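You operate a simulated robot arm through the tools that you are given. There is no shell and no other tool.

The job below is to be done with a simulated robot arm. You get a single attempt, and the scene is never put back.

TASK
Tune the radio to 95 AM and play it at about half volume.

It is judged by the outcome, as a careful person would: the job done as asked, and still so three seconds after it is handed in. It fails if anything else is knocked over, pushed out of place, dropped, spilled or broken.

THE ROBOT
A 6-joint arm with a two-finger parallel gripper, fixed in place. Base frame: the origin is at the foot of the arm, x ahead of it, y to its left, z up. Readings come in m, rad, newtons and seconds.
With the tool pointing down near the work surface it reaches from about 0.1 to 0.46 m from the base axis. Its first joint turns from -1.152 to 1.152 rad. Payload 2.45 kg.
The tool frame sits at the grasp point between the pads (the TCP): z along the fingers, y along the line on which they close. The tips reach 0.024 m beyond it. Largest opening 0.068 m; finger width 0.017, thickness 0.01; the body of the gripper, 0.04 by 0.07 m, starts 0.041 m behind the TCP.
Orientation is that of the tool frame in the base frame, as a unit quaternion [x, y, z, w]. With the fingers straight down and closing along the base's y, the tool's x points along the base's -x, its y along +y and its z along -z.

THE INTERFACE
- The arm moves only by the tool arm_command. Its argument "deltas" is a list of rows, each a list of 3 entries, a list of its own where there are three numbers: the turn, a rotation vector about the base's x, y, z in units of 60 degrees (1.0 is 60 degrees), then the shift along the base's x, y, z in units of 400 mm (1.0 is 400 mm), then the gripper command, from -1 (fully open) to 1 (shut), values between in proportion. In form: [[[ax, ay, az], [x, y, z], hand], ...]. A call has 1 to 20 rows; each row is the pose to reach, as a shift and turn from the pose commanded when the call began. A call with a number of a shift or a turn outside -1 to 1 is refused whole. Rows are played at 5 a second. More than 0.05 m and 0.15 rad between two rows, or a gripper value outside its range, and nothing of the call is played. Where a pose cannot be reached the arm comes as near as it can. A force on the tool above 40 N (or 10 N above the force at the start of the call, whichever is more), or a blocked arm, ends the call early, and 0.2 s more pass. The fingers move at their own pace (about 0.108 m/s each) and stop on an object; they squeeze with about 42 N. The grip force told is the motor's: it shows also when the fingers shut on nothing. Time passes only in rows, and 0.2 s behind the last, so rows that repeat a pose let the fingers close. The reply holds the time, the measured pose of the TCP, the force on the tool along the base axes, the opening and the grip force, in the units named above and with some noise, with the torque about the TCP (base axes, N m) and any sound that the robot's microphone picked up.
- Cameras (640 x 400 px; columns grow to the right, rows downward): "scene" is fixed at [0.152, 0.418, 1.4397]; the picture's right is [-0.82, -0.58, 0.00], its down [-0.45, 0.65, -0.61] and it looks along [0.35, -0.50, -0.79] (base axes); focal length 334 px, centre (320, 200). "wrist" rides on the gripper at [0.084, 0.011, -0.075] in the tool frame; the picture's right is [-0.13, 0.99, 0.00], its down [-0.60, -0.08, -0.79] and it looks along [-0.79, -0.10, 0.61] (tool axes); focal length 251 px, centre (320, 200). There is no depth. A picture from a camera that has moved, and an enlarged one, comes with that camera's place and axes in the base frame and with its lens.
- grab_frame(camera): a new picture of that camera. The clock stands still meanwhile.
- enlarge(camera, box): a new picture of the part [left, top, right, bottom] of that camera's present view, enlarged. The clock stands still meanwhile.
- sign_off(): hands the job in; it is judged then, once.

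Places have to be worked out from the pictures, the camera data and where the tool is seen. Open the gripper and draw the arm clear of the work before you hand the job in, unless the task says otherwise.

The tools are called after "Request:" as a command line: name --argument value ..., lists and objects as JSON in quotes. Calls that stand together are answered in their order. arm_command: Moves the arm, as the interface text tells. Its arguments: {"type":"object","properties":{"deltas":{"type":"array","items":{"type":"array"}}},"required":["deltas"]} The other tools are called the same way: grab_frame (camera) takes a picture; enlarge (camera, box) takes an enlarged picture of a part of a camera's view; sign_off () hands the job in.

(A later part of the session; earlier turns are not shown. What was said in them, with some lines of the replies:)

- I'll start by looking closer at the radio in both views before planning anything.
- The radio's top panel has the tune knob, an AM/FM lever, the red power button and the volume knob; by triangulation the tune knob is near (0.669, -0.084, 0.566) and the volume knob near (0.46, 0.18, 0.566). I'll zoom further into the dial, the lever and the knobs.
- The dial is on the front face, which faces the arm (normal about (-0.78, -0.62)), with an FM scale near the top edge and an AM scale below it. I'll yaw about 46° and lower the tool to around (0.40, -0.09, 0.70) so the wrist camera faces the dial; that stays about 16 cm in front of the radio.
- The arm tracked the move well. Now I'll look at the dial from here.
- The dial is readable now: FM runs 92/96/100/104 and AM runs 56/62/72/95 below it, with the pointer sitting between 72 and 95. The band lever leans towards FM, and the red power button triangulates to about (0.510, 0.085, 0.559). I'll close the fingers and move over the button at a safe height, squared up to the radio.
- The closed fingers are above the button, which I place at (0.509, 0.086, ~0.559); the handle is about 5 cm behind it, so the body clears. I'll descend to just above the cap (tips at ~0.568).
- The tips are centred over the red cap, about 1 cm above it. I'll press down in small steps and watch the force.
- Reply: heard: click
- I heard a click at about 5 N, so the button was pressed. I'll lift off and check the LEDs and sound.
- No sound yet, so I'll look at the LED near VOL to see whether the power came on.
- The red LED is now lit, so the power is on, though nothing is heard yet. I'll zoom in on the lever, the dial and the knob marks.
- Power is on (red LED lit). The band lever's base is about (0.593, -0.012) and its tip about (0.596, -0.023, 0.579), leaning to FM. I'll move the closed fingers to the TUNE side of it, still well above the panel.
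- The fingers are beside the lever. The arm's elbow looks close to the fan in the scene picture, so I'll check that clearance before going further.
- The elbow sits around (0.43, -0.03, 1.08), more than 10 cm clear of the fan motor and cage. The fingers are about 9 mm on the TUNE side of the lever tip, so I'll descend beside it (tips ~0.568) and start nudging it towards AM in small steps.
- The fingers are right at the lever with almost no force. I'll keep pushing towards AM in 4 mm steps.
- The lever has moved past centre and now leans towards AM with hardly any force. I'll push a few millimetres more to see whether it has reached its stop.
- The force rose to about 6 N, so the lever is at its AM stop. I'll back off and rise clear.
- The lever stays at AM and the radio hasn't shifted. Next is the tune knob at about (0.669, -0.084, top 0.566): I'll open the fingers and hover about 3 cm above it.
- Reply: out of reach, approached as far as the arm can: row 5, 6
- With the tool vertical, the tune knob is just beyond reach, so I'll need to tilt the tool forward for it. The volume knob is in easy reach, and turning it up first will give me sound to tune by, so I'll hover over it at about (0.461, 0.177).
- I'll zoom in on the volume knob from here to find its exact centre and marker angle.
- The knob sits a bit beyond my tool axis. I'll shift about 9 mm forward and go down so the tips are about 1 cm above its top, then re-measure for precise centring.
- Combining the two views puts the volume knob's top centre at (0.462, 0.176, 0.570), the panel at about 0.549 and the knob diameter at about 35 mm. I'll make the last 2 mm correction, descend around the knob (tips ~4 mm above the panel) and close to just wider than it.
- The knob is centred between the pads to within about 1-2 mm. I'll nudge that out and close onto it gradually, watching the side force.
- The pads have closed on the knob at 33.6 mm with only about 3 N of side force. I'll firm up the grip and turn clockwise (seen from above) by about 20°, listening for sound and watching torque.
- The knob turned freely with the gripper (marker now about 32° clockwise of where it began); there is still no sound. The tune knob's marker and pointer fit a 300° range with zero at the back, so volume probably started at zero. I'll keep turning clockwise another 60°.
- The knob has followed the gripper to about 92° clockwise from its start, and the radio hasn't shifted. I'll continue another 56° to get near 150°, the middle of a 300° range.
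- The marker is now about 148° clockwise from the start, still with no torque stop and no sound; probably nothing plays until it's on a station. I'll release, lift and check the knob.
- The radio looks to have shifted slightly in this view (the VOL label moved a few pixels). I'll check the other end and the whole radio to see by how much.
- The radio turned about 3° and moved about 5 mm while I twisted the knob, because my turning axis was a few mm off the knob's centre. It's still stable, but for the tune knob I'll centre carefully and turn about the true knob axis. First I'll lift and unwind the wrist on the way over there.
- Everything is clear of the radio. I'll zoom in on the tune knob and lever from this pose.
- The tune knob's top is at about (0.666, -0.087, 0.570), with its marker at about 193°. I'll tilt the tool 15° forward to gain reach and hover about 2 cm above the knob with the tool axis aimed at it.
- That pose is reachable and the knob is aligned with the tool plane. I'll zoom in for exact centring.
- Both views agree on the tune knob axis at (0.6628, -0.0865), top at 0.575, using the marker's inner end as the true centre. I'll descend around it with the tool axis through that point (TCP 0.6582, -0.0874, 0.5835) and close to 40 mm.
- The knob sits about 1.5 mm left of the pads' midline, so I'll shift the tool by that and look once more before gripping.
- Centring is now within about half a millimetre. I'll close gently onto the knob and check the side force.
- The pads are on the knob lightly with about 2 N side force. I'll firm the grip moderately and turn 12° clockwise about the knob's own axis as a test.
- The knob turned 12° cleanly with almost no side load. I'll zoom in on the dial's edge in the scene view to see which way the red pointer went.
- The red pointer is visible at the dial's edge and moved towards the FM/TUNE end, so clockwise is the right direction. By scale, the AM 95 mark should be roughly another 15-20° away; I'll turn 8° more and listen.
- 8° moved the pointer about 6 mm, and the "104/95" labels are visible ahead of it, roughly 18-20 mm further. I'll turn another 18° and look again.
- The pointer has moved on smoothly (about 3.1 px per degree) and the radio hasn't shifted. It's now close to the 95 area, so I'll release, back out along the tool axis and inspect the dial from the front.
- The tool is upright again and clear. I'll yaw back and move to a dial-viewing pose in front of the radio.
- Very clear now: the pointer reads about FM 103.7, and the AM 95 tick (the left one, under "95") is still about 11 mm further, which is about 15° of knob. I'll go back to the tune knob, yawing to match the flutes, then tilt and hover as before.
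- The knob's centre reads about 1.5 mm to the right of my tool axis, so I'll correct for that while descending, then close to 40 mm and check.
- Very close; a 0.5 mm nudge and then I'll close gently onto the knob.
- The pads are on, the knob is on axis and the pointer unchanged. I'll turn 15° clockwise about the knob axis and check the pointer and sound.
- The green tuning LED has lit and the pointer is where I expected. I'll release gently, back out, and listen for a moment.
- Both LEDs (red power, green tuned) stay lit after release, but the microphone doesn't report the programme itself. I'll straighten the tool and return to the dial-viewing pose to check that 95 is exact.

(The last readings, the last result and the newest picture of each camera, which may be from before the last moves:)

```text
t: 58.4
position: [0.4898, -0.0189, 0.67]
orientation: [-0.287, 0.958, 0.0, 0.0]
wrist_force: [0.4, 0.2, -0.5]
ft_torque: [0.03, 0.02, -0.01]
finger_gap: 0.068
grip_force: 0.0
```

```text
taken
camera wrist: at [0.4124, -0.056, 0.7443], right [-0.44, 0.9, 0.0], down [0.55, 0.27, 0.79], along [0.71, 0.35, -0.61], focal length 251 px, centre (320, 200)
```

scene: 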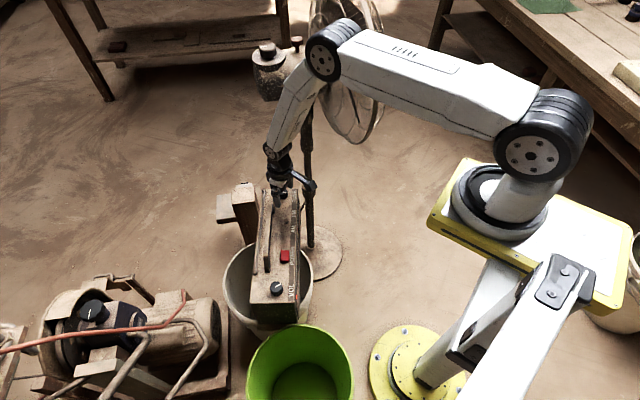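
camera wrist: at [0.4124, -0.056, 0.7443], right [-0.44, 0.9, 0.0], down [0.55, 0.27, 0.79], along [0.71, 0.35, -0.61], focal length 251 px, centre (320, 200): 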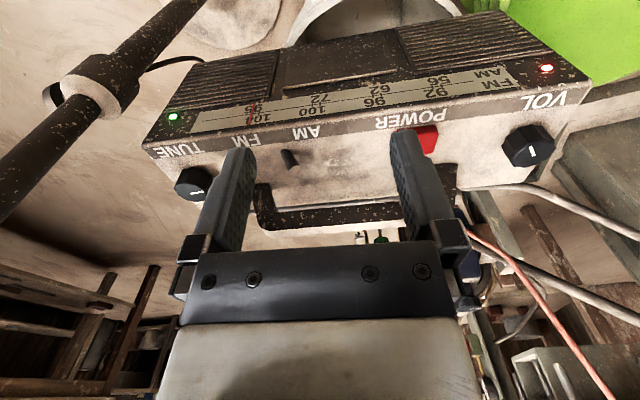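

Request:
enlarge --camera "wrist" --box '[225, 85, 305, 135]'

Request:
enlarge --camera "wrist" --box '[470, 90, 600, 190]'

Request:
enlarge --camera "wrist" --box '[380, 50, 560, 130]'

```text
8.00 times, centred on (265, 110) of wrist
camera zoom: at [0.4124, -0.056, 0.7443], right [-0.44, 0.9, 0.0], down [0.55, 0.27, 0.79], along [0.71, 0.35, -0.61], focal length 2012 px, centre (760, 920)
```

zoom: 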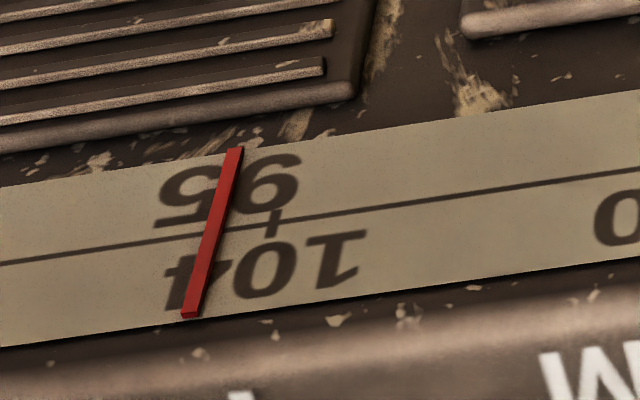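

```text
4.00 times, centred on (535, 140) of wrist
camera zoom: at [0.4124, -0.056, 0.7443], right [-0.44, 0.9, 0.0], down [0.55, 0.27, 0.79], along [0.71, 0.35, -0.61], focal length 1006 px, centre (-540, 440)
```

zoom: 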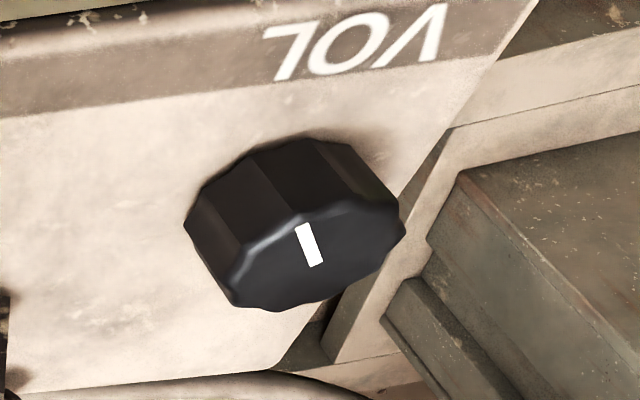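

```text
3.56 times, centred on (470, 90) of wrist
camera zoom: at [0.4124, -0.056, 0.7443], right [-0.44, 0.9, 0.0], down [0.55, 0.27, 0.79], along [0.71, 0.35, -0.61], focal length 894 px, centre (-213, 591)
```

zoom: 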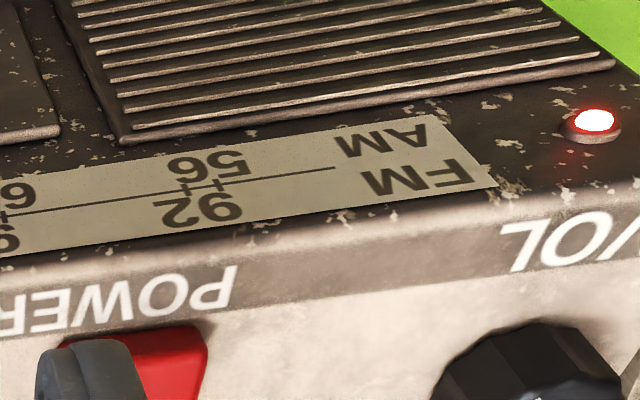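

The pointer now sits right over the AM 95 tick (only the 104 tick beside it is still visible) and the green LED is lit. Next I'll confirm the volume knob's travel, since its marker is at about 147° and I want to be sure that's mid-range; I'll hover over it with fingers matched to its flutes.

Request:
arm_command --deltas '[[[0, 0, 0.05], [-0.01, 0.09, 0.02], -1], [[0, 0, 0.1], [-0.02, 0.18, 0.02], -1], [[0, 0, 0.15], [-0.03, 0.28, 0.02], -1], [[0, 0, 0.2], [-0.045, 0.39, 0.02], -1], [[0, 0, 0.221], [-0.058, 0.4985, 0], -1], [[0, 0, 0.221], [-0.058, 0.4985, -0.09], -1], [[0, 0, 0.221], [-0.058, 0.4985, -0.165], -1], [[0, 0, 0.221], [-0.058, 0.4985, -0.165], -1]]'

Request:
grab_frame --camera "wrist"

Request:
enlarge --camera "wrist" --box '[250, 85, 394, 175]'

```text
t: 60.2
position: [0.4674, 0.1791, 0.6024]
orientation: [-0.395, 0.919, 0.001, 0.0]
wrist_force: [0.1, 0.0, 0.1]
ft_torque: [-0.02, 0.02, 0.01]
finger_gap: 0.0677
grip_force: 0.0
```

```text
taken
camera wrist: at [0.4014, 0.126, 0.677], right [-0.63, 0.78, 0.0], down [0.47, 0.38, 0.79], along [0.62, 0.5, -0.61], focal length 251 px, centre (320, 200)
```

wrist: 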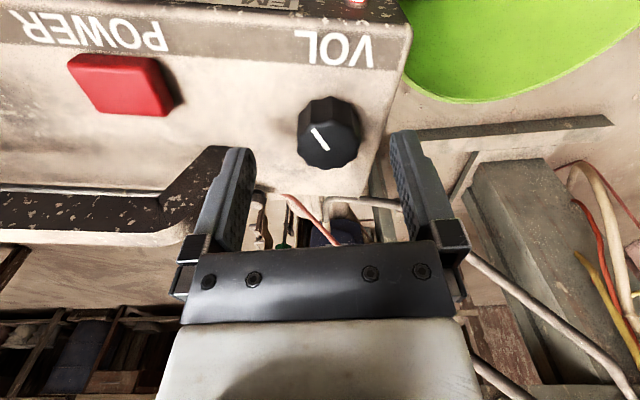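

```text
4.44 times, centred on (322, 130) of wrist
camera zoom: at [0.4014, 0.126, 0.677], right [-0.63, 0.78, 0.0], down [0.47, 0.38, 0.79], along [0.62, 0.5, -0.61], focal length 1118 px, centre (311, 511)
```

zoom: 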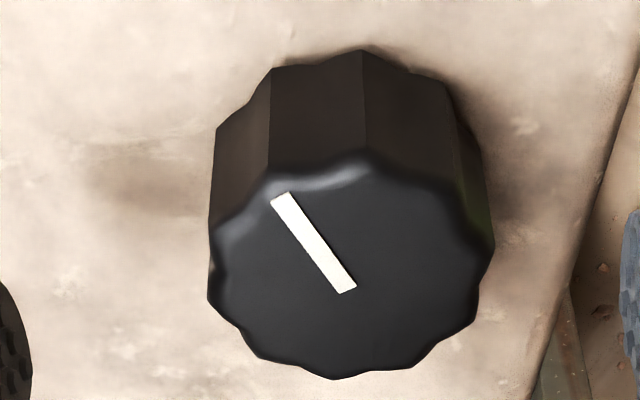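

The volume knob's axis is now at about (0.468, 0.186). I'll shift 6 mm to centre on it, descend with the tips about 6 mm above the panel, and close to 40 mm to check.

Request:
arm_command --deltas '[[[0, 0, 0], [0.0015, 0.0158, 0], -1], [[0, 0, 0], [0.0015, 0.0158, -0.02], -1], [[0, 0, 0], [0.0015, 0.0158, -0.045], -1], [[0, 0, 0], [0.0015, 0.0158, -0.045], -0.5], [[0, 0, 0], [0.0015, 0.0158, -0.045], -0.18], [[0, 0, 0], [0.0015, 0.0158, -0.045], -0.18]]'

Request:
enlarge --camera "wrist" --box '[250, 105, 394, 195]'

```text
t: 61.6
position: [0.4666, 0.186, 0.5867]
orientation: [-0.395, 0.919, 0.001, -0.001]
wrist_force: [-0.5, -0.2, 0.1]
ft_torque: [0.04, 0.0, 0.02]
finger_gap: 0.0401
grip_force: 0.0
```

```text
4.44 times, centred on (322, 150) of wrist
camera zoom: at [0.4018, 0.132, 0.6601], right [-0.63, 0.78, 0.0], down [0.47, 0.38, 0.79], along [0.62, 0.5, -0.61], focal length 1118 px, centre (311, 422)
```

zoom: 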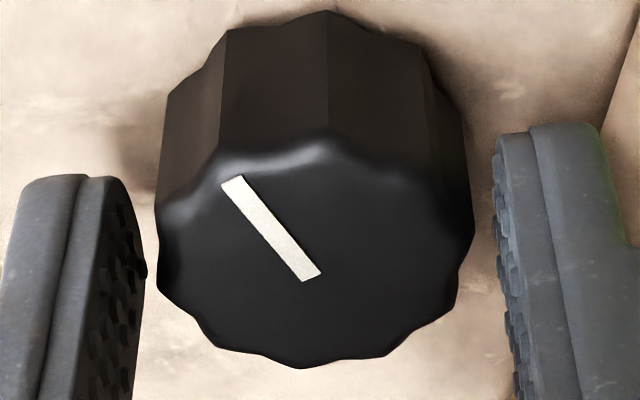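

Centring is within about 0.5 mm. I'll close lightly and turn clockwise in small stages, watching the torque about z for a stop.

Request:
arm_command --deltas '[[[0, 0, 0], [0, 0, 0], -0.1], [[0, 0, 0], [0, 0, 0], -0.03], [[0, 0, 0], [0, 0, 0], 0.02], [[0, 0, 0], [0, 0, 0], 0.06], [[0, 0, 0], [0, 0, 0], 0.06]]'

Request:
enlarge --camera "wrist" --box '[250, 105, 394, 195]'

```text
t: 62.8
position: [0.4674, 0.1848, 0.5866]
orientation: [-0.394, 0.919, 0.0, 0.0]
wrist_force: [0.3, -0.4, -1.0]
ft_torque: [-0.2, -0.2, 0.0]
finger_gap: 0.0329
grip_force: 42.1
```

```text
4.44 times, centred on (322, 150) of wrist
camera zoom: at [0.4018, 0.132, 0.6601], right [-0.63, 0.78, 0.0], down [0.47, 0.38, 0.79], along [0.62, 0.5, -0.61], focal length 1118 px, centre (311, 422)
```

zoom: 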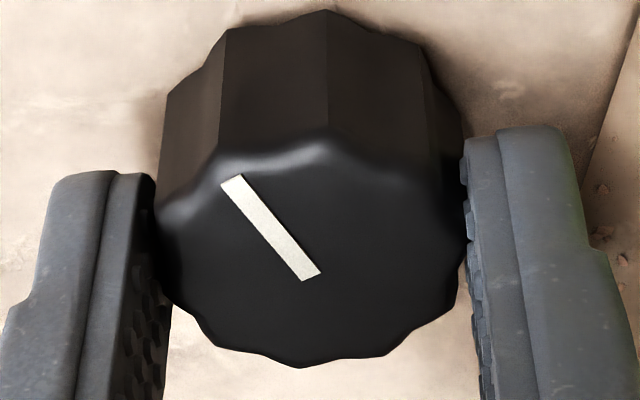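

No side force at all this time. I'll ease the grip slightly and turn 24° clockwise to see whether it moves freely past where a symmetric range would end.

Request:
arm_command --deltas '[[[0, 0, 0], [0, 0, 0], 0.045], [[0, 0, -0.07], [0, 0, 0], 0.045], [[0, 0, -0.14], [0, 0, 0], 0.045], [[0, 0, -0.21], [0, 0, 0], 0.045], [[0, 0, -0.28], [0, 0, 0], 0.045], [[0, 0, -0.35], [0, 0, 0], 0.045], [[0, 0, -0.4], [0, 0, 0], 0.045], [[0, 0, -0.4], [0, 0, 0], 0.045]]'

Request:
enlarge --camera "wrist" --box '[250, 105, 394, 195]'

Request:
enlarge --camera "scene" --box '[250, 260, 314, 300]'

```text
t: 64.6
position: [0.4659, 0.1852, 0.5859]
orientation: [-0.195, 0.981, 0.001, 0.001]
wrist_force: [1.4, -2.8, 0.8]
ft_torque: [-0.05, -0.02, -0.02]
finger_gap: 0.0352
grip_force: 1.0
```

```text
4.44 times, centred on (322, 150) of wrist
camera zoom: at [0.3844, 0.1638, 0.6599], right [-0.26, 0.97, 0.0], down [0.59, 0.16, 0.79], along [0.77, 0.21, -0.61], focal length 1118 px, centre (311, 422)
```

zoom: 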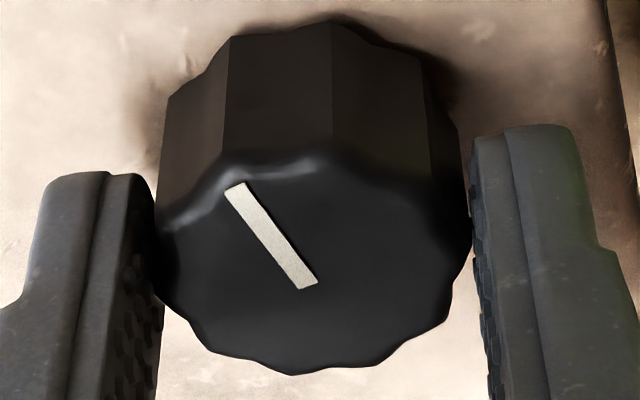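

```text
10.00 times, centred on (282, 280) of scene
camera zoom: at [0.152, 0.418, 1.4398], right [-0.82, -0.58, 0.0], down [-0.45, 0.65, -0.61], along [0.35, -0.5, -0.79], focal length 3336 px, centre (700, -600)
```

zoom: 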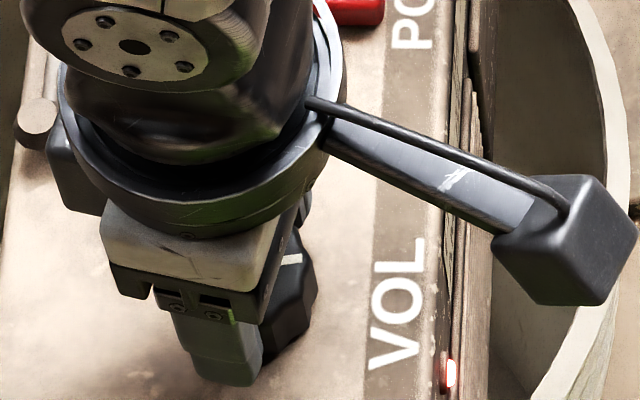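

The knob turned on freely to about 170° with no torque stop, so the range isn't symmetric about the back: zero is at the back, as with the tune knob. I'll compare the radio's position against the earlier view to be sure it isn't creeping.

Request:
enlarge --camera "scene" --box '[264, 180, 320, 300]'

```text
3.33 times, centred on (292, 240) of scene
camera zoom: at [0.152, 0.418, 1.4398], right [-0.82, -0.58, 0.0], down [-0.45, 0.65, -0.61], along [0.35, -0.5, -0.79], focal length 1112 px, centre (413, 67)
```

zoom: 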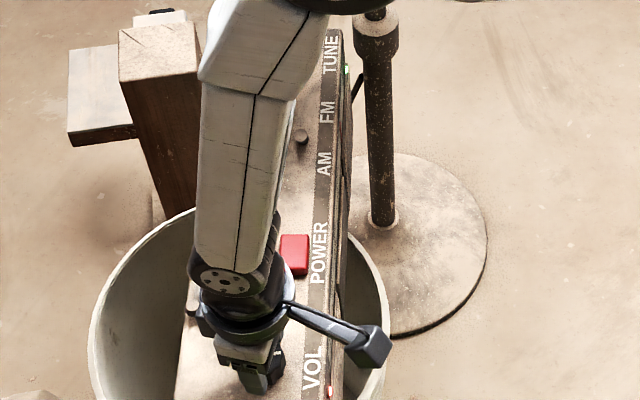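

The radio's labels are in exactly the same place as before this turn, so nothing is creeping. To pin down the true middle I'll continue clockwise with a light grip, in stages, to feel for the upper stop.

Request:
arm_command --deltas '[[[0, 0, 0], [0, 0, 0], 0.06], [[0, 0, -0.09], [0, 0, 0], 0.06], [[0, 0, -0.18], [0, 0, 0], 0.06], [[0, 0, -0.27], [0, 0, 0], 0.06], [[0, 0, -0.36], [0, 0, 0], 0.06], [[0, 0, -0.45], [0, 0, 0], 0.06], [[0, 0, -0.54], [0, 0, 0], 0.06], [[0, 0, -0.63], [0, 0, 0], 0.06], [[0, 0, -0.72], [0, 0, 0], 0.06], [[0, 0, -0.8], [0, 0, 0], 0.06], [[0, 0, -0.8], [0, 0, 0], 0.06]]'

Request:
enlarge --camera "wrist" --box '[250, 105, 394, 195]'

Request:
enlarge --camera "scene" --box '[264, 180, 320, 300]'

```text
t: 67.0
position: [0.4674, 0.188, 0.5852]
orientation: [0.221, 0.975, 0.001, 0.0]
wrist_force: [-7.7, 6.7, 17.4]
ft_torque: [0.09, 0.93, -0.03]
finger_gap: 0.0331
grip_force: 41.6
```

```text
4.44 times, centred on (322, 150) of wrist
camera zoom: at [0.3957, 0.2328, 0.6598], right [0.54, 0.84, 0.0], down [0.51, -0.33, 0.79], along [0.67, -0.43, -0.61], focal length 1118 px, centre (311, 422)
```

zoom: 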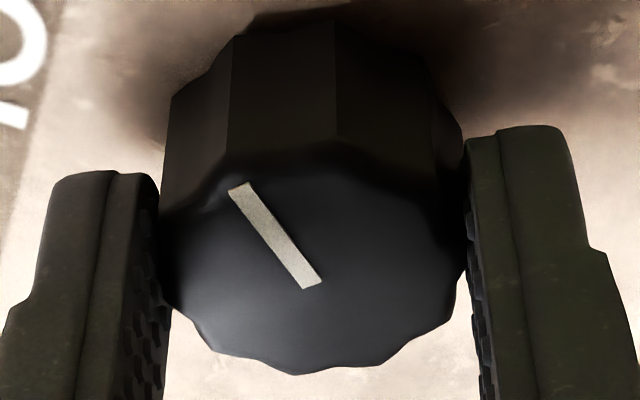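

```text
3.33 times, centred on (292, 240) of scene
camera zoom: at [0.1517, 0.418, 1.4398], right [-0.82, -0.58, 0.0], down [-0.45, 0.65, -0.61], along [0.35, -0.5, -0.79], focal length 1112 px, centre (413, 67)
```

zoom: 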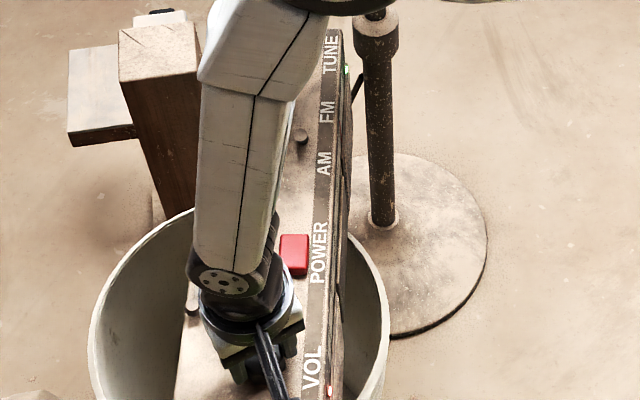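

The knob followed freely to about 216°, but the grip has built up some stray force (about 10 N sideways, 17 N up). I'll ease the fingers to let that relax before going on.

Request:
arm_command --deltas '[[[0, 0, 0], [0, 0, 0], 0.0], [[0, 0, 0], [0, 0, 0], -0.05], [[0, 0, 0], [0, 0, 0], -0.08]]'

Request:
enlarge --camera "wrist" --box '[250, 105, 394, 195]'

```text
t: 67.8
position: [0.4679, 0.186, 0.5856]
orientation: [0.22, 0.975, 0.0, 0.0]
wrist_force: [-0.1, 0.2, 0.4]
ft_torque: [-0.03, 0.0, 0.01]
finger_gap: 0.0368
grip_force: 0.0
```

```text
4.44 times, centred on (322, 150) of wrist
camera zoom: at [0.3956, 0.2324, 0.6595], right [0.54, 0.84, 0.0], down [0.51, -0.33, 0.79], along [0.67, -0.43, -0.61], focal length 1118 px, centre (311, 422)
```

zoom: 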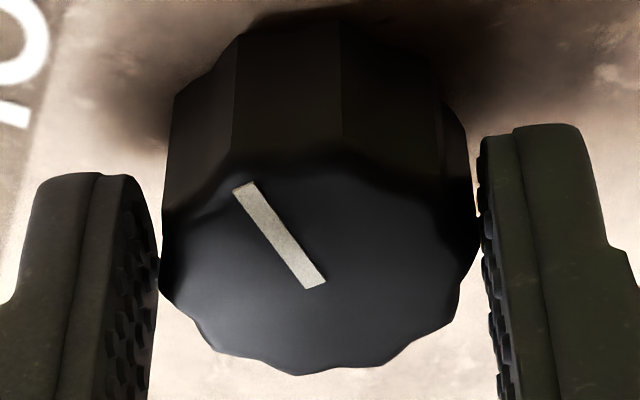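

Forces are back to zero and the marker is at about 221° from the start. I'll re-close and continue another 40°.

Request:
arm_command --deltas '[[[0, 0, 0], [0.0005, 0.001, 0], -0.02], [[0, 0, 0], [0.0005, 0.001, 0], 0.03], [[0, 0, 0], [0.0005, 0.001, 0], 0.055], [[0, 0, -0.08], [0.0005, 0.001, 0], 0.055], [[0, 0, -0.16], [0.0005, 0.001, 0], 0.055], [[0, 0, -0.24], [0.0005, 0.001, 0], 0.055], [[0, 0, -0.32], [0.0005, 0.001, 0], 0.055], [[0, 0, -0.4], [0.0005, 0.001, 0], 0.055], [[0, 0, -0.48], [0.0005, 0.001, 0], 0.055], [[0, 0, -0.56], [0.0005, 0.001, 0], 0.055], [[0, 0, -0.64], [0.0005, 0.001, 0], 0.055]]'

Request:
enlarge --camera "wrist" --box '[250, 105, 394, 195]'

Request:
enlarge --camera "scene" --box '[264, 180, 320, 300]'

```text
t: 70.2
position: [0.4669, 0.1858, 0.5852]
orientation: [0.53, 0.848, 0.001, 0.0]
wrist_force: [-3.1, 5.6, 11.0]
ft_torque: [-0.1, 0.46, 0.0]
finger_gap: 0.033
grip_force: 41.8
```

```text
4.44 times, centred on (322, 150) of wrist
camera zoom: at [0.4397, 0.267, 0.6597], right [0.95, 0.32, 0.0], down [0.19, -0.58, 0.79], along [0.25, -0.75, -0.61], focal length 1118 px, centre (311, 422)
```

zoom: 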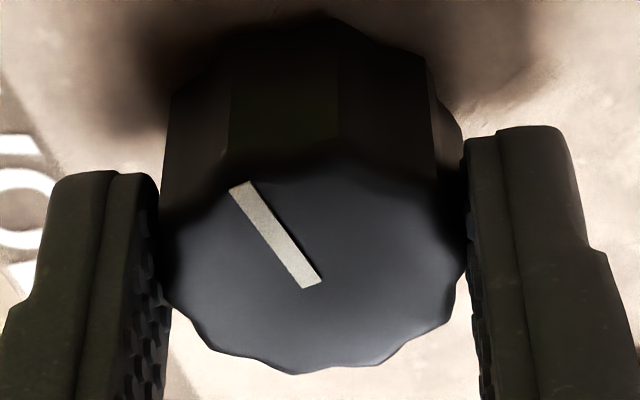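

```text
3.33 times, centred on (292, 240) of scene
camera zoom: at [0.1518, 0.418, 1.4398], right [-0.82, -0.58, 0.0], down [-0.45, 0.65, -0.61], along [0.35, -0.5, -0.79], focal length 1112 px, centre (413, 67)
```

zoom: 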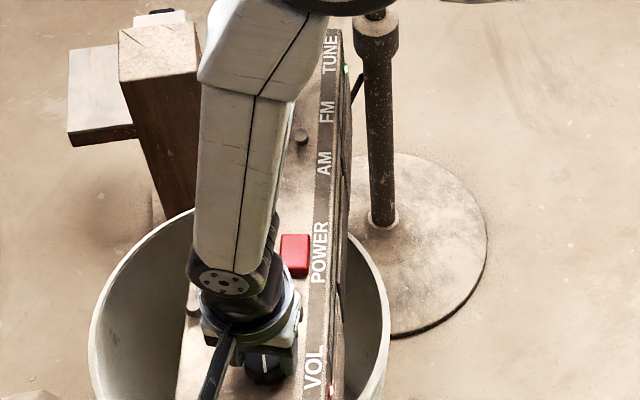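

Still free at about 260°, and the radio is steady. I'll relax the grip, re-close and go on in smaller stages since a 270° or 300° stop could be near.

Request:
arm_command --deltas '[[[0, 0, 0], [0, 0, 0], -0.06], [[0, 0, 0], [0, 0, 0], -0.06], [[0, 0, 0], [0, 0, 0], 0.02], [[0, 0, 0], [0, 0, 0], 0.05], [[0, 0, -0.07], [0, 0, 0], 0.05], [[0, 0, -0.14], [0, 0, 0], 0.05], [[0, 0, -0.21], [0, 0, 0], 0.05], [[0, 0, -0.28], [0, 0, 0], 0.05], [[0, 0, -0.28], [0, 0, 0], 0.05]]'

Request:
enlarge --camera "wrist" --box '[250, 105, 394, 195]'

```text
t: 72.2
position: [0.4675, 0.1872, 0.5868]
orientation: [0.649, 0.761, 0.0, 0.001]
wrist_force: [1.0, 1.4, -0.5]
ft_torque: [0.06, 0.17, -0.01]
finger_gap: 0.0332
grip_force: 26.7
```

```text
4.44 times, centred on (322, 150) of wrist
camera zoom: at [0.464, 0.2714, 0.6602], right [1.0, 0.03, 0.0], down [0.02, -0.61, 0.79], along [0.03, -0.79, -0.61], focal length 1118 px, centre (311, 422)
```

zoom: 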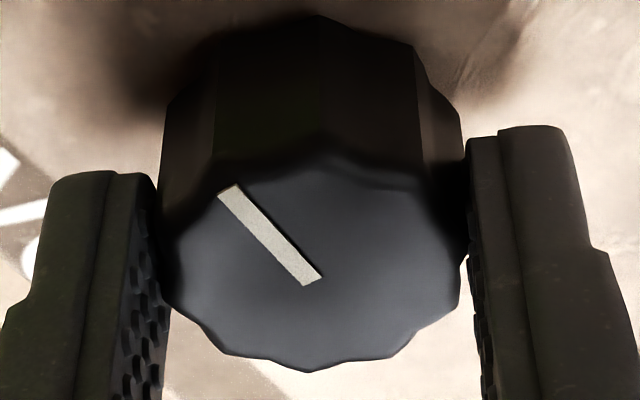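

The marker lagged the gripper by about 5° on this stage, with the knob at about 271° from its start, which may be a stop near 270°. I'll turn 8° more with the same light grip to confirm.

Request:
arm_command --deltas '[[[0, 0, -0.045], [0, 0, 0], 0.05], [[0, 0, -0.09], [0, 0, 0], 0.05], [[0, 0, -0.133], [0, 0, 0], 0.05], [[0, 0, -0.133], [0, 0, 0], 0.05]]'

Request:
enlarge --camera "wrist" --box '[250, 105, 394, 195]'

Request:
enlarge --camera "scene" --box '[264, 180, 320, 300]'

```text
t: 73.2
position: [0.4667, 0.1879, 0.5842]
orientation: [0.699, 0.715, 0.0, 0.0]
wrist_force: [0.9, -0.8, 0.5]
ft_torque: [0.02, 0.05, 0.02]
finger_gap: 0.0334
grip_force: 5.6
```

```text
4.44 times, centred on (322, 150) of wrist
camera zoom: at [0.4758, 0.2708, 0.6597], right [0.99, -0.11, 0.0], down [-0.07, -0.61, 0.79], along [-0.08, -0.79, -0.61], focal length 1118 px, centre (311, 422)
```

zoom: 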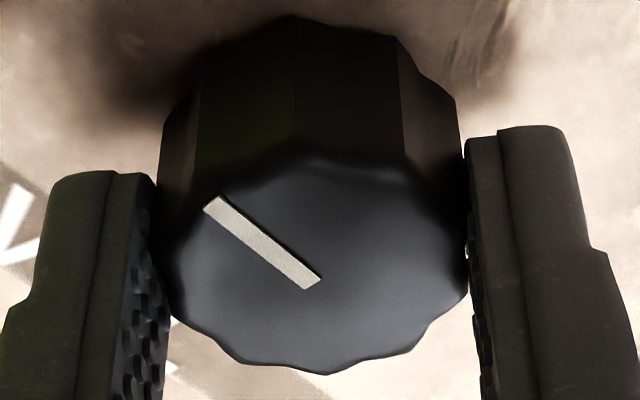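

```text
3.33 times, centred on (292, 240) of scene
camera zoom: at [0.152, 0.418, 1.4397], right [-0.82, -0.58, 0.0], down [-0.45, 0.65, -0.61], along [0.35, -0.5, -0.79], focal length 1112 px, centre (413, 67)
```

zoom: 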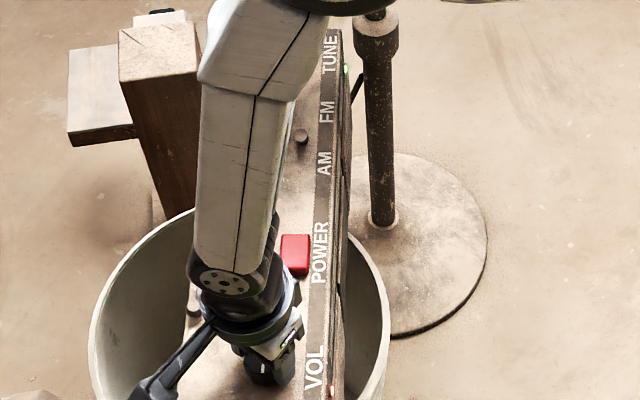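

Confirmed: the gripper turned 8° and the knob stayed put, so the upper stop is at about 270° from the start. Half volume is therefore about 135°, so I'll turn back counter-clockwise, re-seating the fingers first, and measure the marker.

Request:
arm_command --deltas '[[[0, 0, 0], [0, 0, 0], -0.06], [[0, 0, 0.07], [0, 0, 0], -0.06], [[0, 0, 0.14], [0, 0, 0], -0.06], [[0, 0, 0.21], [0, 0, 0], -0.06], [[0, 0, 0.21], [0, 0, 0], 0.02], [[0, 0, 0.21], [0, 0, 0], 0.055], [[0, 0, 0.3], [0, 0, 0], 0.055], [[0, 0, 0.39], [0, 0, 0], 0.055], [[0, 0, 0.48], [0, 0, 0], 0.055], [[0, 0, 0.57], [0, 0, 0], 0.055], [[0, 0, 0.66], [0, 0, 0], 0.055], [[0, 0, 0.75], [0, 0, 0], 0.055], [[0, 0, 0.84], [0, 0, 0], 0.055], [[0, 0, 0.84], [0, 0, 0], -0.06]]'

Request:
enlarge --camera "wrist" --box '[250, 105, 394, 195]'

Request:
enlarge --camera "scene" --box '[264, 180, 320, 300]'

```text
t: 76.2
position: [0.4673, 0.1851, 0.5856]
orientation: [0.328, 0.945, 0.001, 0.001]
wrist_force: [0.1, -0.3, -0.1]
ft_torque: [-0.02, -0.01, 0.03]
finger_gap: 0.0362
grip_force: 0.1
```

```text
4.44 times, centred on (322, 150) of wrist
camera zoom: at [0.4076, 0.2467, 0.6591], right [0.71, 0.7, 0.0], down [0.42, -0.44, 0.79], along [0.56, -0.57, -0.61], focal length 1118 px, centre (311, 422)
```

zoom: 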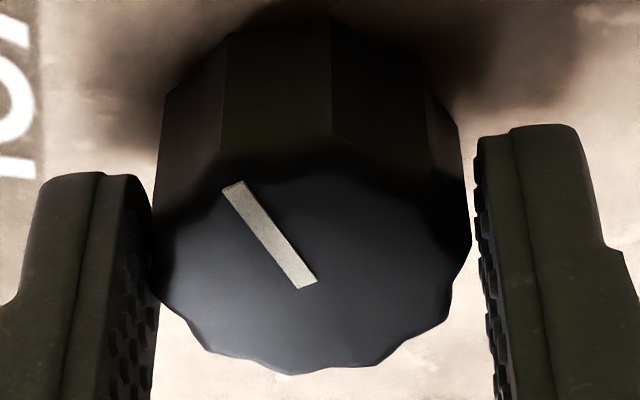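

```text
3.33 times, centred on (292, 240) of scene
camera zoom: at [0.152, 0.418, 1.4397], right [-0.82, -0.58, 0.0], down [-0.45, 0.65, -0.61], along [0.35, -0.5, -0.79], focal length 1112 px, centre (413, 67)
```

zoom: 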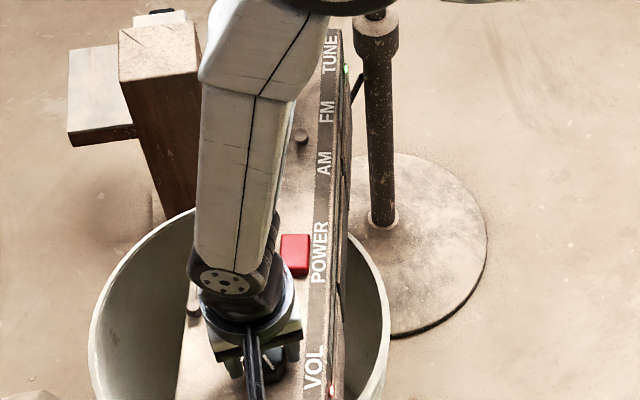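

The marker is at about 233° now, turning back cleanly with the radio steady. I'll re-close and turn another 50° counter-clockwise.

Request:
arm_command --deltas '[[[0, 0, 0], [0, 0, 0], 0.02], [[0, 0, 0], [0, 0, 0], 0.055], [[0, 0, 0.09], [0, 0, 0], 0.055], [[0, 0, 0.18], [0, 0, 0], 0.055], [[0, 0, 0.27], [0, 0, 0], 0.055], [[0, 0, 0.36], [0, 0, 0], 0.055], [[0, 0, 0.45], [0, 0, 0], 0.055], [[0, 0, 0.54], [0, 0, 0], 0.055], [[0, 0, 0.63], [0, 0, 0], 0.055], [[0, 0, 0.72], [0, 0, 0], 0.055], [[0, 0, 0.81], [0, 0, 0], 0.055], [[0, 0, 0.84], [0, 0, 0], 0.055], [[0, 0, 0.84], [0, 0, 0], -0.06]]'

Request:
enlarge --camera "wrist" --box '[250, 105, 394, 195]'

Request:
enlarge --camera "scene" --box '[264, 180, 320, 300]'

```text
t: 79.0
position: [0.4669, 0.1879, 0.5862]
orientation: [-0.107, 0.994, 0.001, 0.0]
wrist_force: [0.5, 0.5, 0.4]
ft_torque: [0.01, 0.0, 0.01]
finger_gap: 0.0358
grip_force: 0.0
```

```text
4.44 times, centred on (322, 150) of wrist
camera zoom: at [0.3824, 0.1798, 0.6601], right [-0.08, 1.0, 0.0], down [0.61, 0.05, 0.79], along [0.79, 0.07, -0.61], focal length 1118 px, centre (311, 422)
```

zoom: 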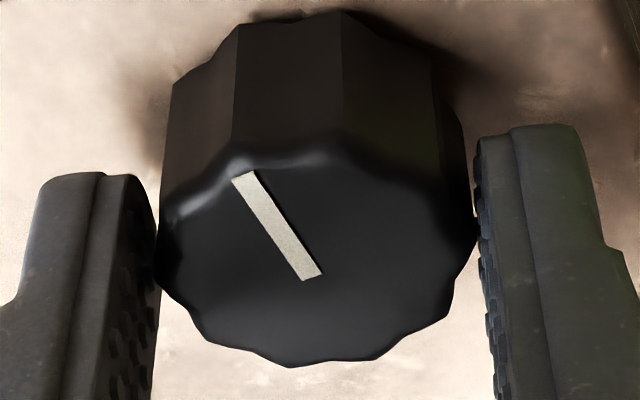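

```text
3.33 times, centred on (292, 240) of scene
camera zoom: at [0.152, 0.418, 1.4397], right [-0.82, -0.58, 0.0], down [-0.45, 0.65, -0.61], along [0.35, -0.5, -0.79], focal length 1112 px, centre (413, 67)
```

zoom: 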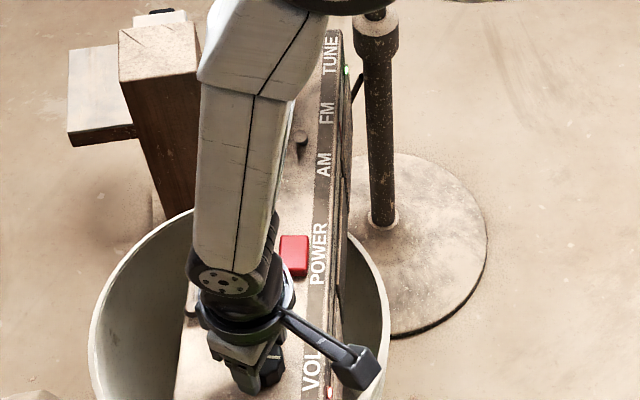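

The marker is at about 184° now. One more turn of about 49° counter-clockwise should put it at 135°.

Request:
arm_command --deltas '[[[0, 0, 0], [0, 0, 0], 0.02], [[0, 0, 0], [0, 0, 0], 0.055], [[0, 0, 0.09], [0, 0, 0], 0.055], [[0, 0, 0.18], [0, 0, 0], 0.055], [[0, 0, 0.27], [0, 0, 0], 0.055], [[0, 0, 0.36], [0, 0, 0], 0.055], [[0, 0, 0.45], [0, 0, 0], 0.055], [[0, 0, 0.54], [0, 0, 0], 0.055], [[0, 0, 0.63], [0, 0, 0], 0.055], [[0, 0, 0.72], [0, 0, 0], 0.055], [[0, 0, 0.81], [0, 0, 0], 0.055], [[0, 0, 0.81], [0, 0, 0], 0.055], [[0, 0, 0.81], [0, 0, 0], -0.06]]'

Request:
enlarge --camera "wrist" --box '[250, 105, 394, 195]'

Request:
enlarge --camera "scene" --box '[264, 180, 320, 300]'

```text
t: 81.8
position: [0.4677, 0.1875, 0.5865]
orientation: [-0.506, 0.863, 0.0, 0.0]
wrist_force: [-0.5, 0.7, 0.0]
ft_torque: [-0.01, -0.03, 0.03]
finger_gap: 0.036
grip_force: 0.1
```

```text
4.44 times, centred on (322, 150) of wrist
camera zoom: at [0.4164, 0.1188, 0.6601], right [-0.8, 0.6, 0.0], down [0.36, 0.49, 0.79], along [0.47, 0.64, -0.61], focal length 1118 px, centre (311, 422)
```

zoom: 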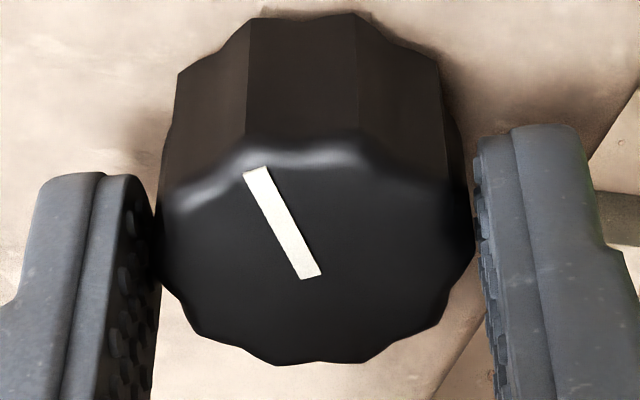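

```text
3.33 times, centred on (292, 240) of scene
camera zoom: at [0.152, 0.418, 1.4397], right [-0.82, -0.58, 0.0], down [-0.45, 0.65, -0.61], along [0.35, -0.5, -0.79], focal length 1112 px, centre (413, 67)
```

zoom: 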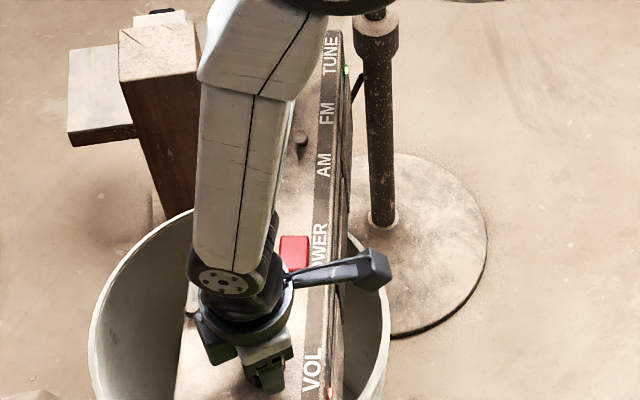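

The marker is at about 141° of 270°, i.e. roughly 52% volume, which is about half. I'll open fully, lift clear, and do a final check of everything.

Request:
arm_command --deltas '[[[0, 0, 0], [0, 0, 0], -0.5], [[0, 0, 0], [0, 0, 0], -1], [[0, 0, 0], [0, 0, 0.05], -1], [[0, 0, 0], [0, 0, 0.12], -1], [[0, 0, 0], [0, 0, 0.2], -1], [[0, 0, -0.08], [-0.03, -0.05, 0.24], -1], [[0, 0, -0.16], [-0.06, -0.12, 0.24], -1], [[0, 0, -0.24], [-0.09, -0.2, 0.24], -1], [[0, 0, -0.3], [-0.1, -0.28, 0.24], -1], [[0, 0, -0.3], [-0.1, -0.36, 0.24], -1], [[0, 0, -0.3], [-0.1, -0.36, 0.24], -1]]'

Request:
grab_frame --camera "wrist"

Request:
enlarge --camera "scene" --box '[200, 160, 360, 340]'

```text
t: 84.2
position: [0.4254, 0.0417, 0.6807]
orientation: [-0.364, 0.931, 0.0, 0.0]
wrist_force: [0.2, -0.1, -1.0]
ft_torque: [0.02, -0.01, -0.04]
finger_gap: 0.0679
grip_force: 0.2
```

```text
taken
camera wrist: at [0.357, -0.007, 0.7551], right [-0.58, 0.82, 0.0], down [0.5, 0.35, 0.79], along [0.65, 0.46, -0.61], focal length 251 px, centre (320, 200)
```

wrist: 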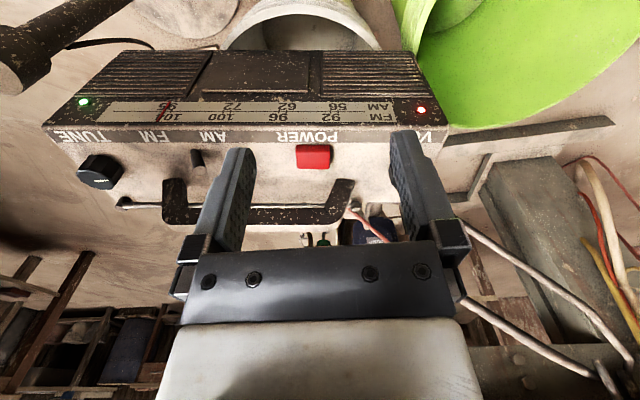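

```text
2.22 times, centred on (280, 250) of scene
camera zoom: at [0.1521, 0.418, 1.4397], right [-0.82, -0.58, 0.0], down [-0.45, 0.65, -0.61], along [0.35, -0.5, -0.79], focal length 741 px, centre (409, 89)
```

zoom: 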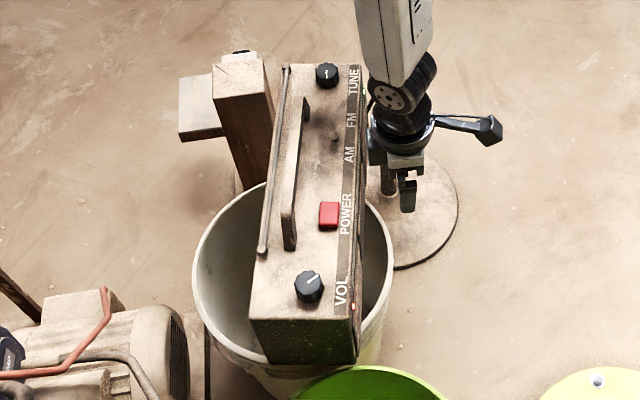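

Everything looks in place: red and green LEDs lit, lever on AM. I'll take a more frontal look at the pointer, with the fingers closed, from the pose I used at the beginning, to rule out parallax on the 95 mark.

Request:
arm_command --deltas '[[[0, 0, 0], [-0.016, -0.083, 0.012], 0], [[0, 0, 0], [-0.032, -0.166, 0.024], 1], [[0, 0, 0], [-0.048, -0.249, 0.036], 1], [[0, 0, 0], [-0.064, -0.332, 0.048], 1], [[0, 0, 0], [-0.064, -0.332, 0.048], 1]]'

Request:
grab_frame --camera "wrist"

Request:
enlarge --camera "wrist" --box '[210, 140, 290, 190]'

Request:
enlarge --camera "wrist" --box '[160, 100, 480, 260]'

```text
t: 85.4
position: [0.4015, -0.0898, 0.7019]
orientation: [-0.365, 0.931, 0.0, -0.002]
wrist_force: [-0.3, -0.2, 0.1]
ft_torque: [0.0, 0.0, 0.04]
finger_gap: 0.0003
grip_force: 23.4
```

```text
taken
camera wrist: at [0.3313, -0.14, 0.7759], right [-0.58, 0.82, 0.0], down [0.5, 0.35, 0.79], along [0.65, 0.46, -0.61], focal length 251 px, centre (320, 200)
```

wrist: 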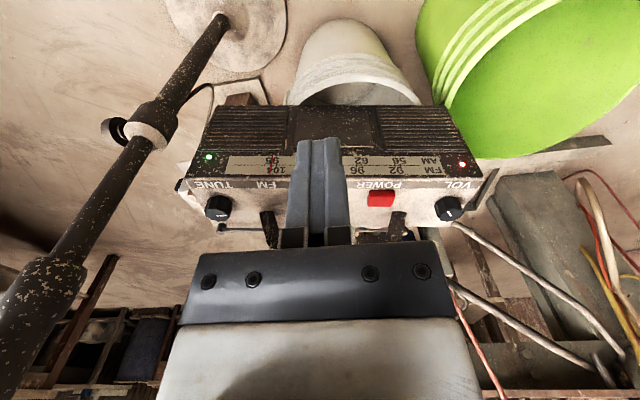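

```text
8.00 times, centred on (250, 165) of wrist
camera zoom: at [0.3313, -0.14, 0.7759], right [-0.58, 0.82, 0.0], down [0.5, 0.35, 0.79], along [0.65, 0.46, -0.61], focal length 2012 px, centre (880, 480)
```

zoom: 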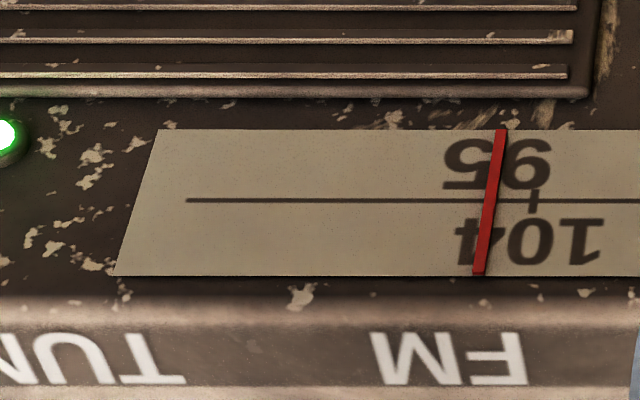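

```text
2.00 times, centred on (320, 180) of wrist
camera zoom: at [0.3313, -0.14, 0.7759], right [-0.58, 0.82, 0.0], down [0.5, 0.35, 0.79], along [0.65, 0.46, -0.61], focal length 503 px, centre (320, 240)
```

zoom: 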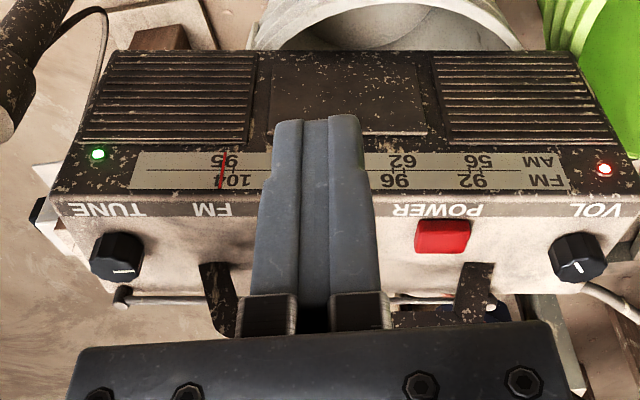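

Seen almost square-on, the pointer lies exactly on the AM 95 mark, with the green tuned LED and red power LED both lit. I'll open the gripper and draw the arm up and away to its starting area, then take a last look.

Request:
arm_command --deltas '[[[0, 0, -0.08], [0.013, 0.021, 0.054], -1], [[0, 0, -0.16], [0.027, 0.042, 0.108], -1], [[0, 0, -0.24], [0.04, 0.063, 0.162], -1], [[0, 0, -0.32], [0.054, 0.084, 0.216], -1], [[0, 0, -0.4], [0.067, 0.105, 0.27], -1], [[0, 0, -0.48], [0.08, 0.126, 0.324], -1], [[0, 0, -0.56], [0.094, 0.147, 0.378], -1], [[0, 0, -0.64], [0.107, 0.168, 0.43], -1], [[0, 0, -0.64], [0.107, 0.168, 0.43], -1], [[0, 0, -0.64], [0.107, 0.168, 0.43], -1]]'

Request:
grab_frame --camera "scene"

Request:
enlarge --camera "wrist" --box '[220, 0, 540, 200]'

Request:
enlarge --camera "scene" --box '[200, 160, 360, 340]'

```text
t: 87.6
position: [0.4432, -0.0225, 0.8735]
orientation: [-0.037, 0.999, 0.001, 0.0]
wrist_force: [-0.1, 0.3, -0.1]
ft_torque: [0.04, -0.03, 0.0]
finger_gap: 0.068
grip_force: 0.0
```

```text
taken
```

scene: 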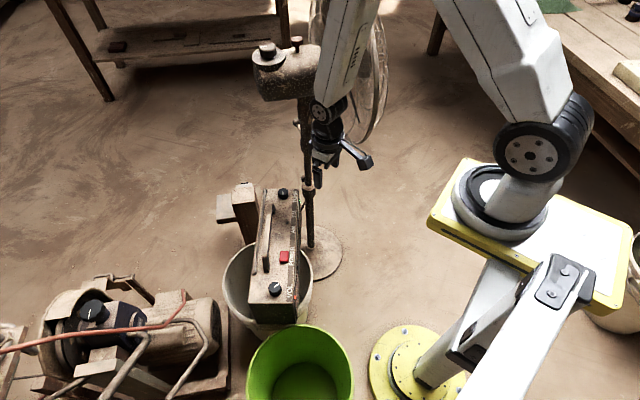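

```text
2.00 times, centred on (380, 100) of wrist
camera zoom: at [0.3593, -0.0183, 0.9471], right [0.05, 1.0, 0.0], down [0.61, -0.03, 0.79], along [0.79, -0.04, -0.61], focal length 503 px, centre (200, 400)
```

zoom: 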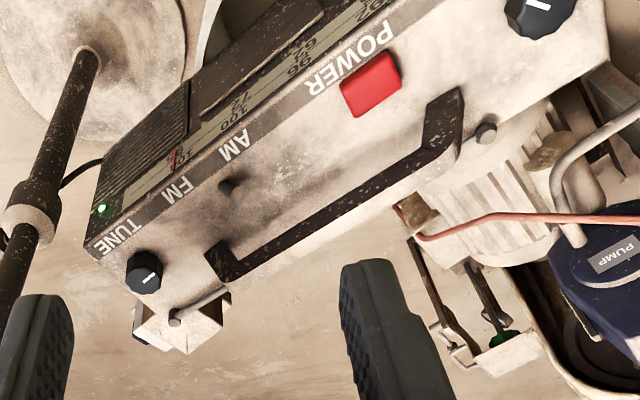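

```text
2.22 times, centred on (280, 250) of scene
camera zoom: at [0.152, 0.418, 1.4397], right [-0.82, -0.58, 0.0], down [-0.45, 0.65, -0.61], along [0.35, -0.5, -0.79], focal length 741 px, centre (409, 89)
```

zoom: 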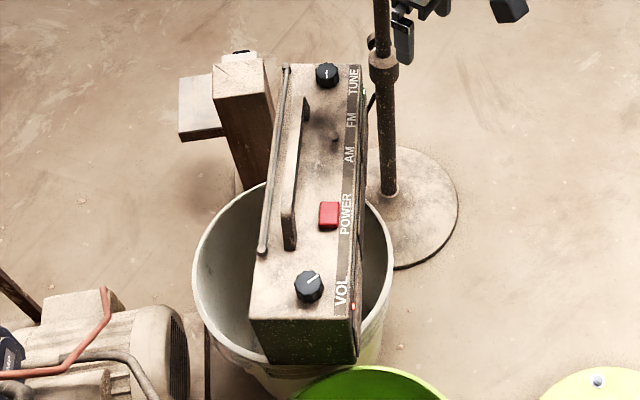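

The radio is on (red LED), switched to AM and tuned to 95 (pointer on the mark, green LED lit), with volume at about half of its 270° travel. The radio is stable and turned only a few degrees, nothing else looks disturbed, and the arm is clear with the gripper open, so I'm handing the job in.

Request:
sign_off

```text
The job is handed in.
```

The radio is on, switched to AM, tuned to 95 and set to about half volume. The job is handed in, with the gripper open and the arm back near where it started.

- **Power:** I pressed the red button once, heard a click, and the red LED lit and stayed on.
- **Tuning:** The band lever is on AM. Viewed almost square-on, the pointer sits on the AM 95 mark, and the green LED is lit, which I take to mean it is tuned to a station.
- **Volume:** The knob is at about 52% of its travel. I found the upper stop about 270° clockwise from where the knob started. I assumed the starting position was zero and didn't check the lower stop.
- **Sound:** The microphone picked up only that one click, so I never heard the radio playing. The volume setting comes from the knob's position alone.
- **Movement:** The radio turned about 3° and shifted roughly 5 to 9 mm, mostly on my first turn of the volume knob. The bucket it rests on moved about 5 mm. Both looked stable in the last picture, and nothing else appeared disturbed.
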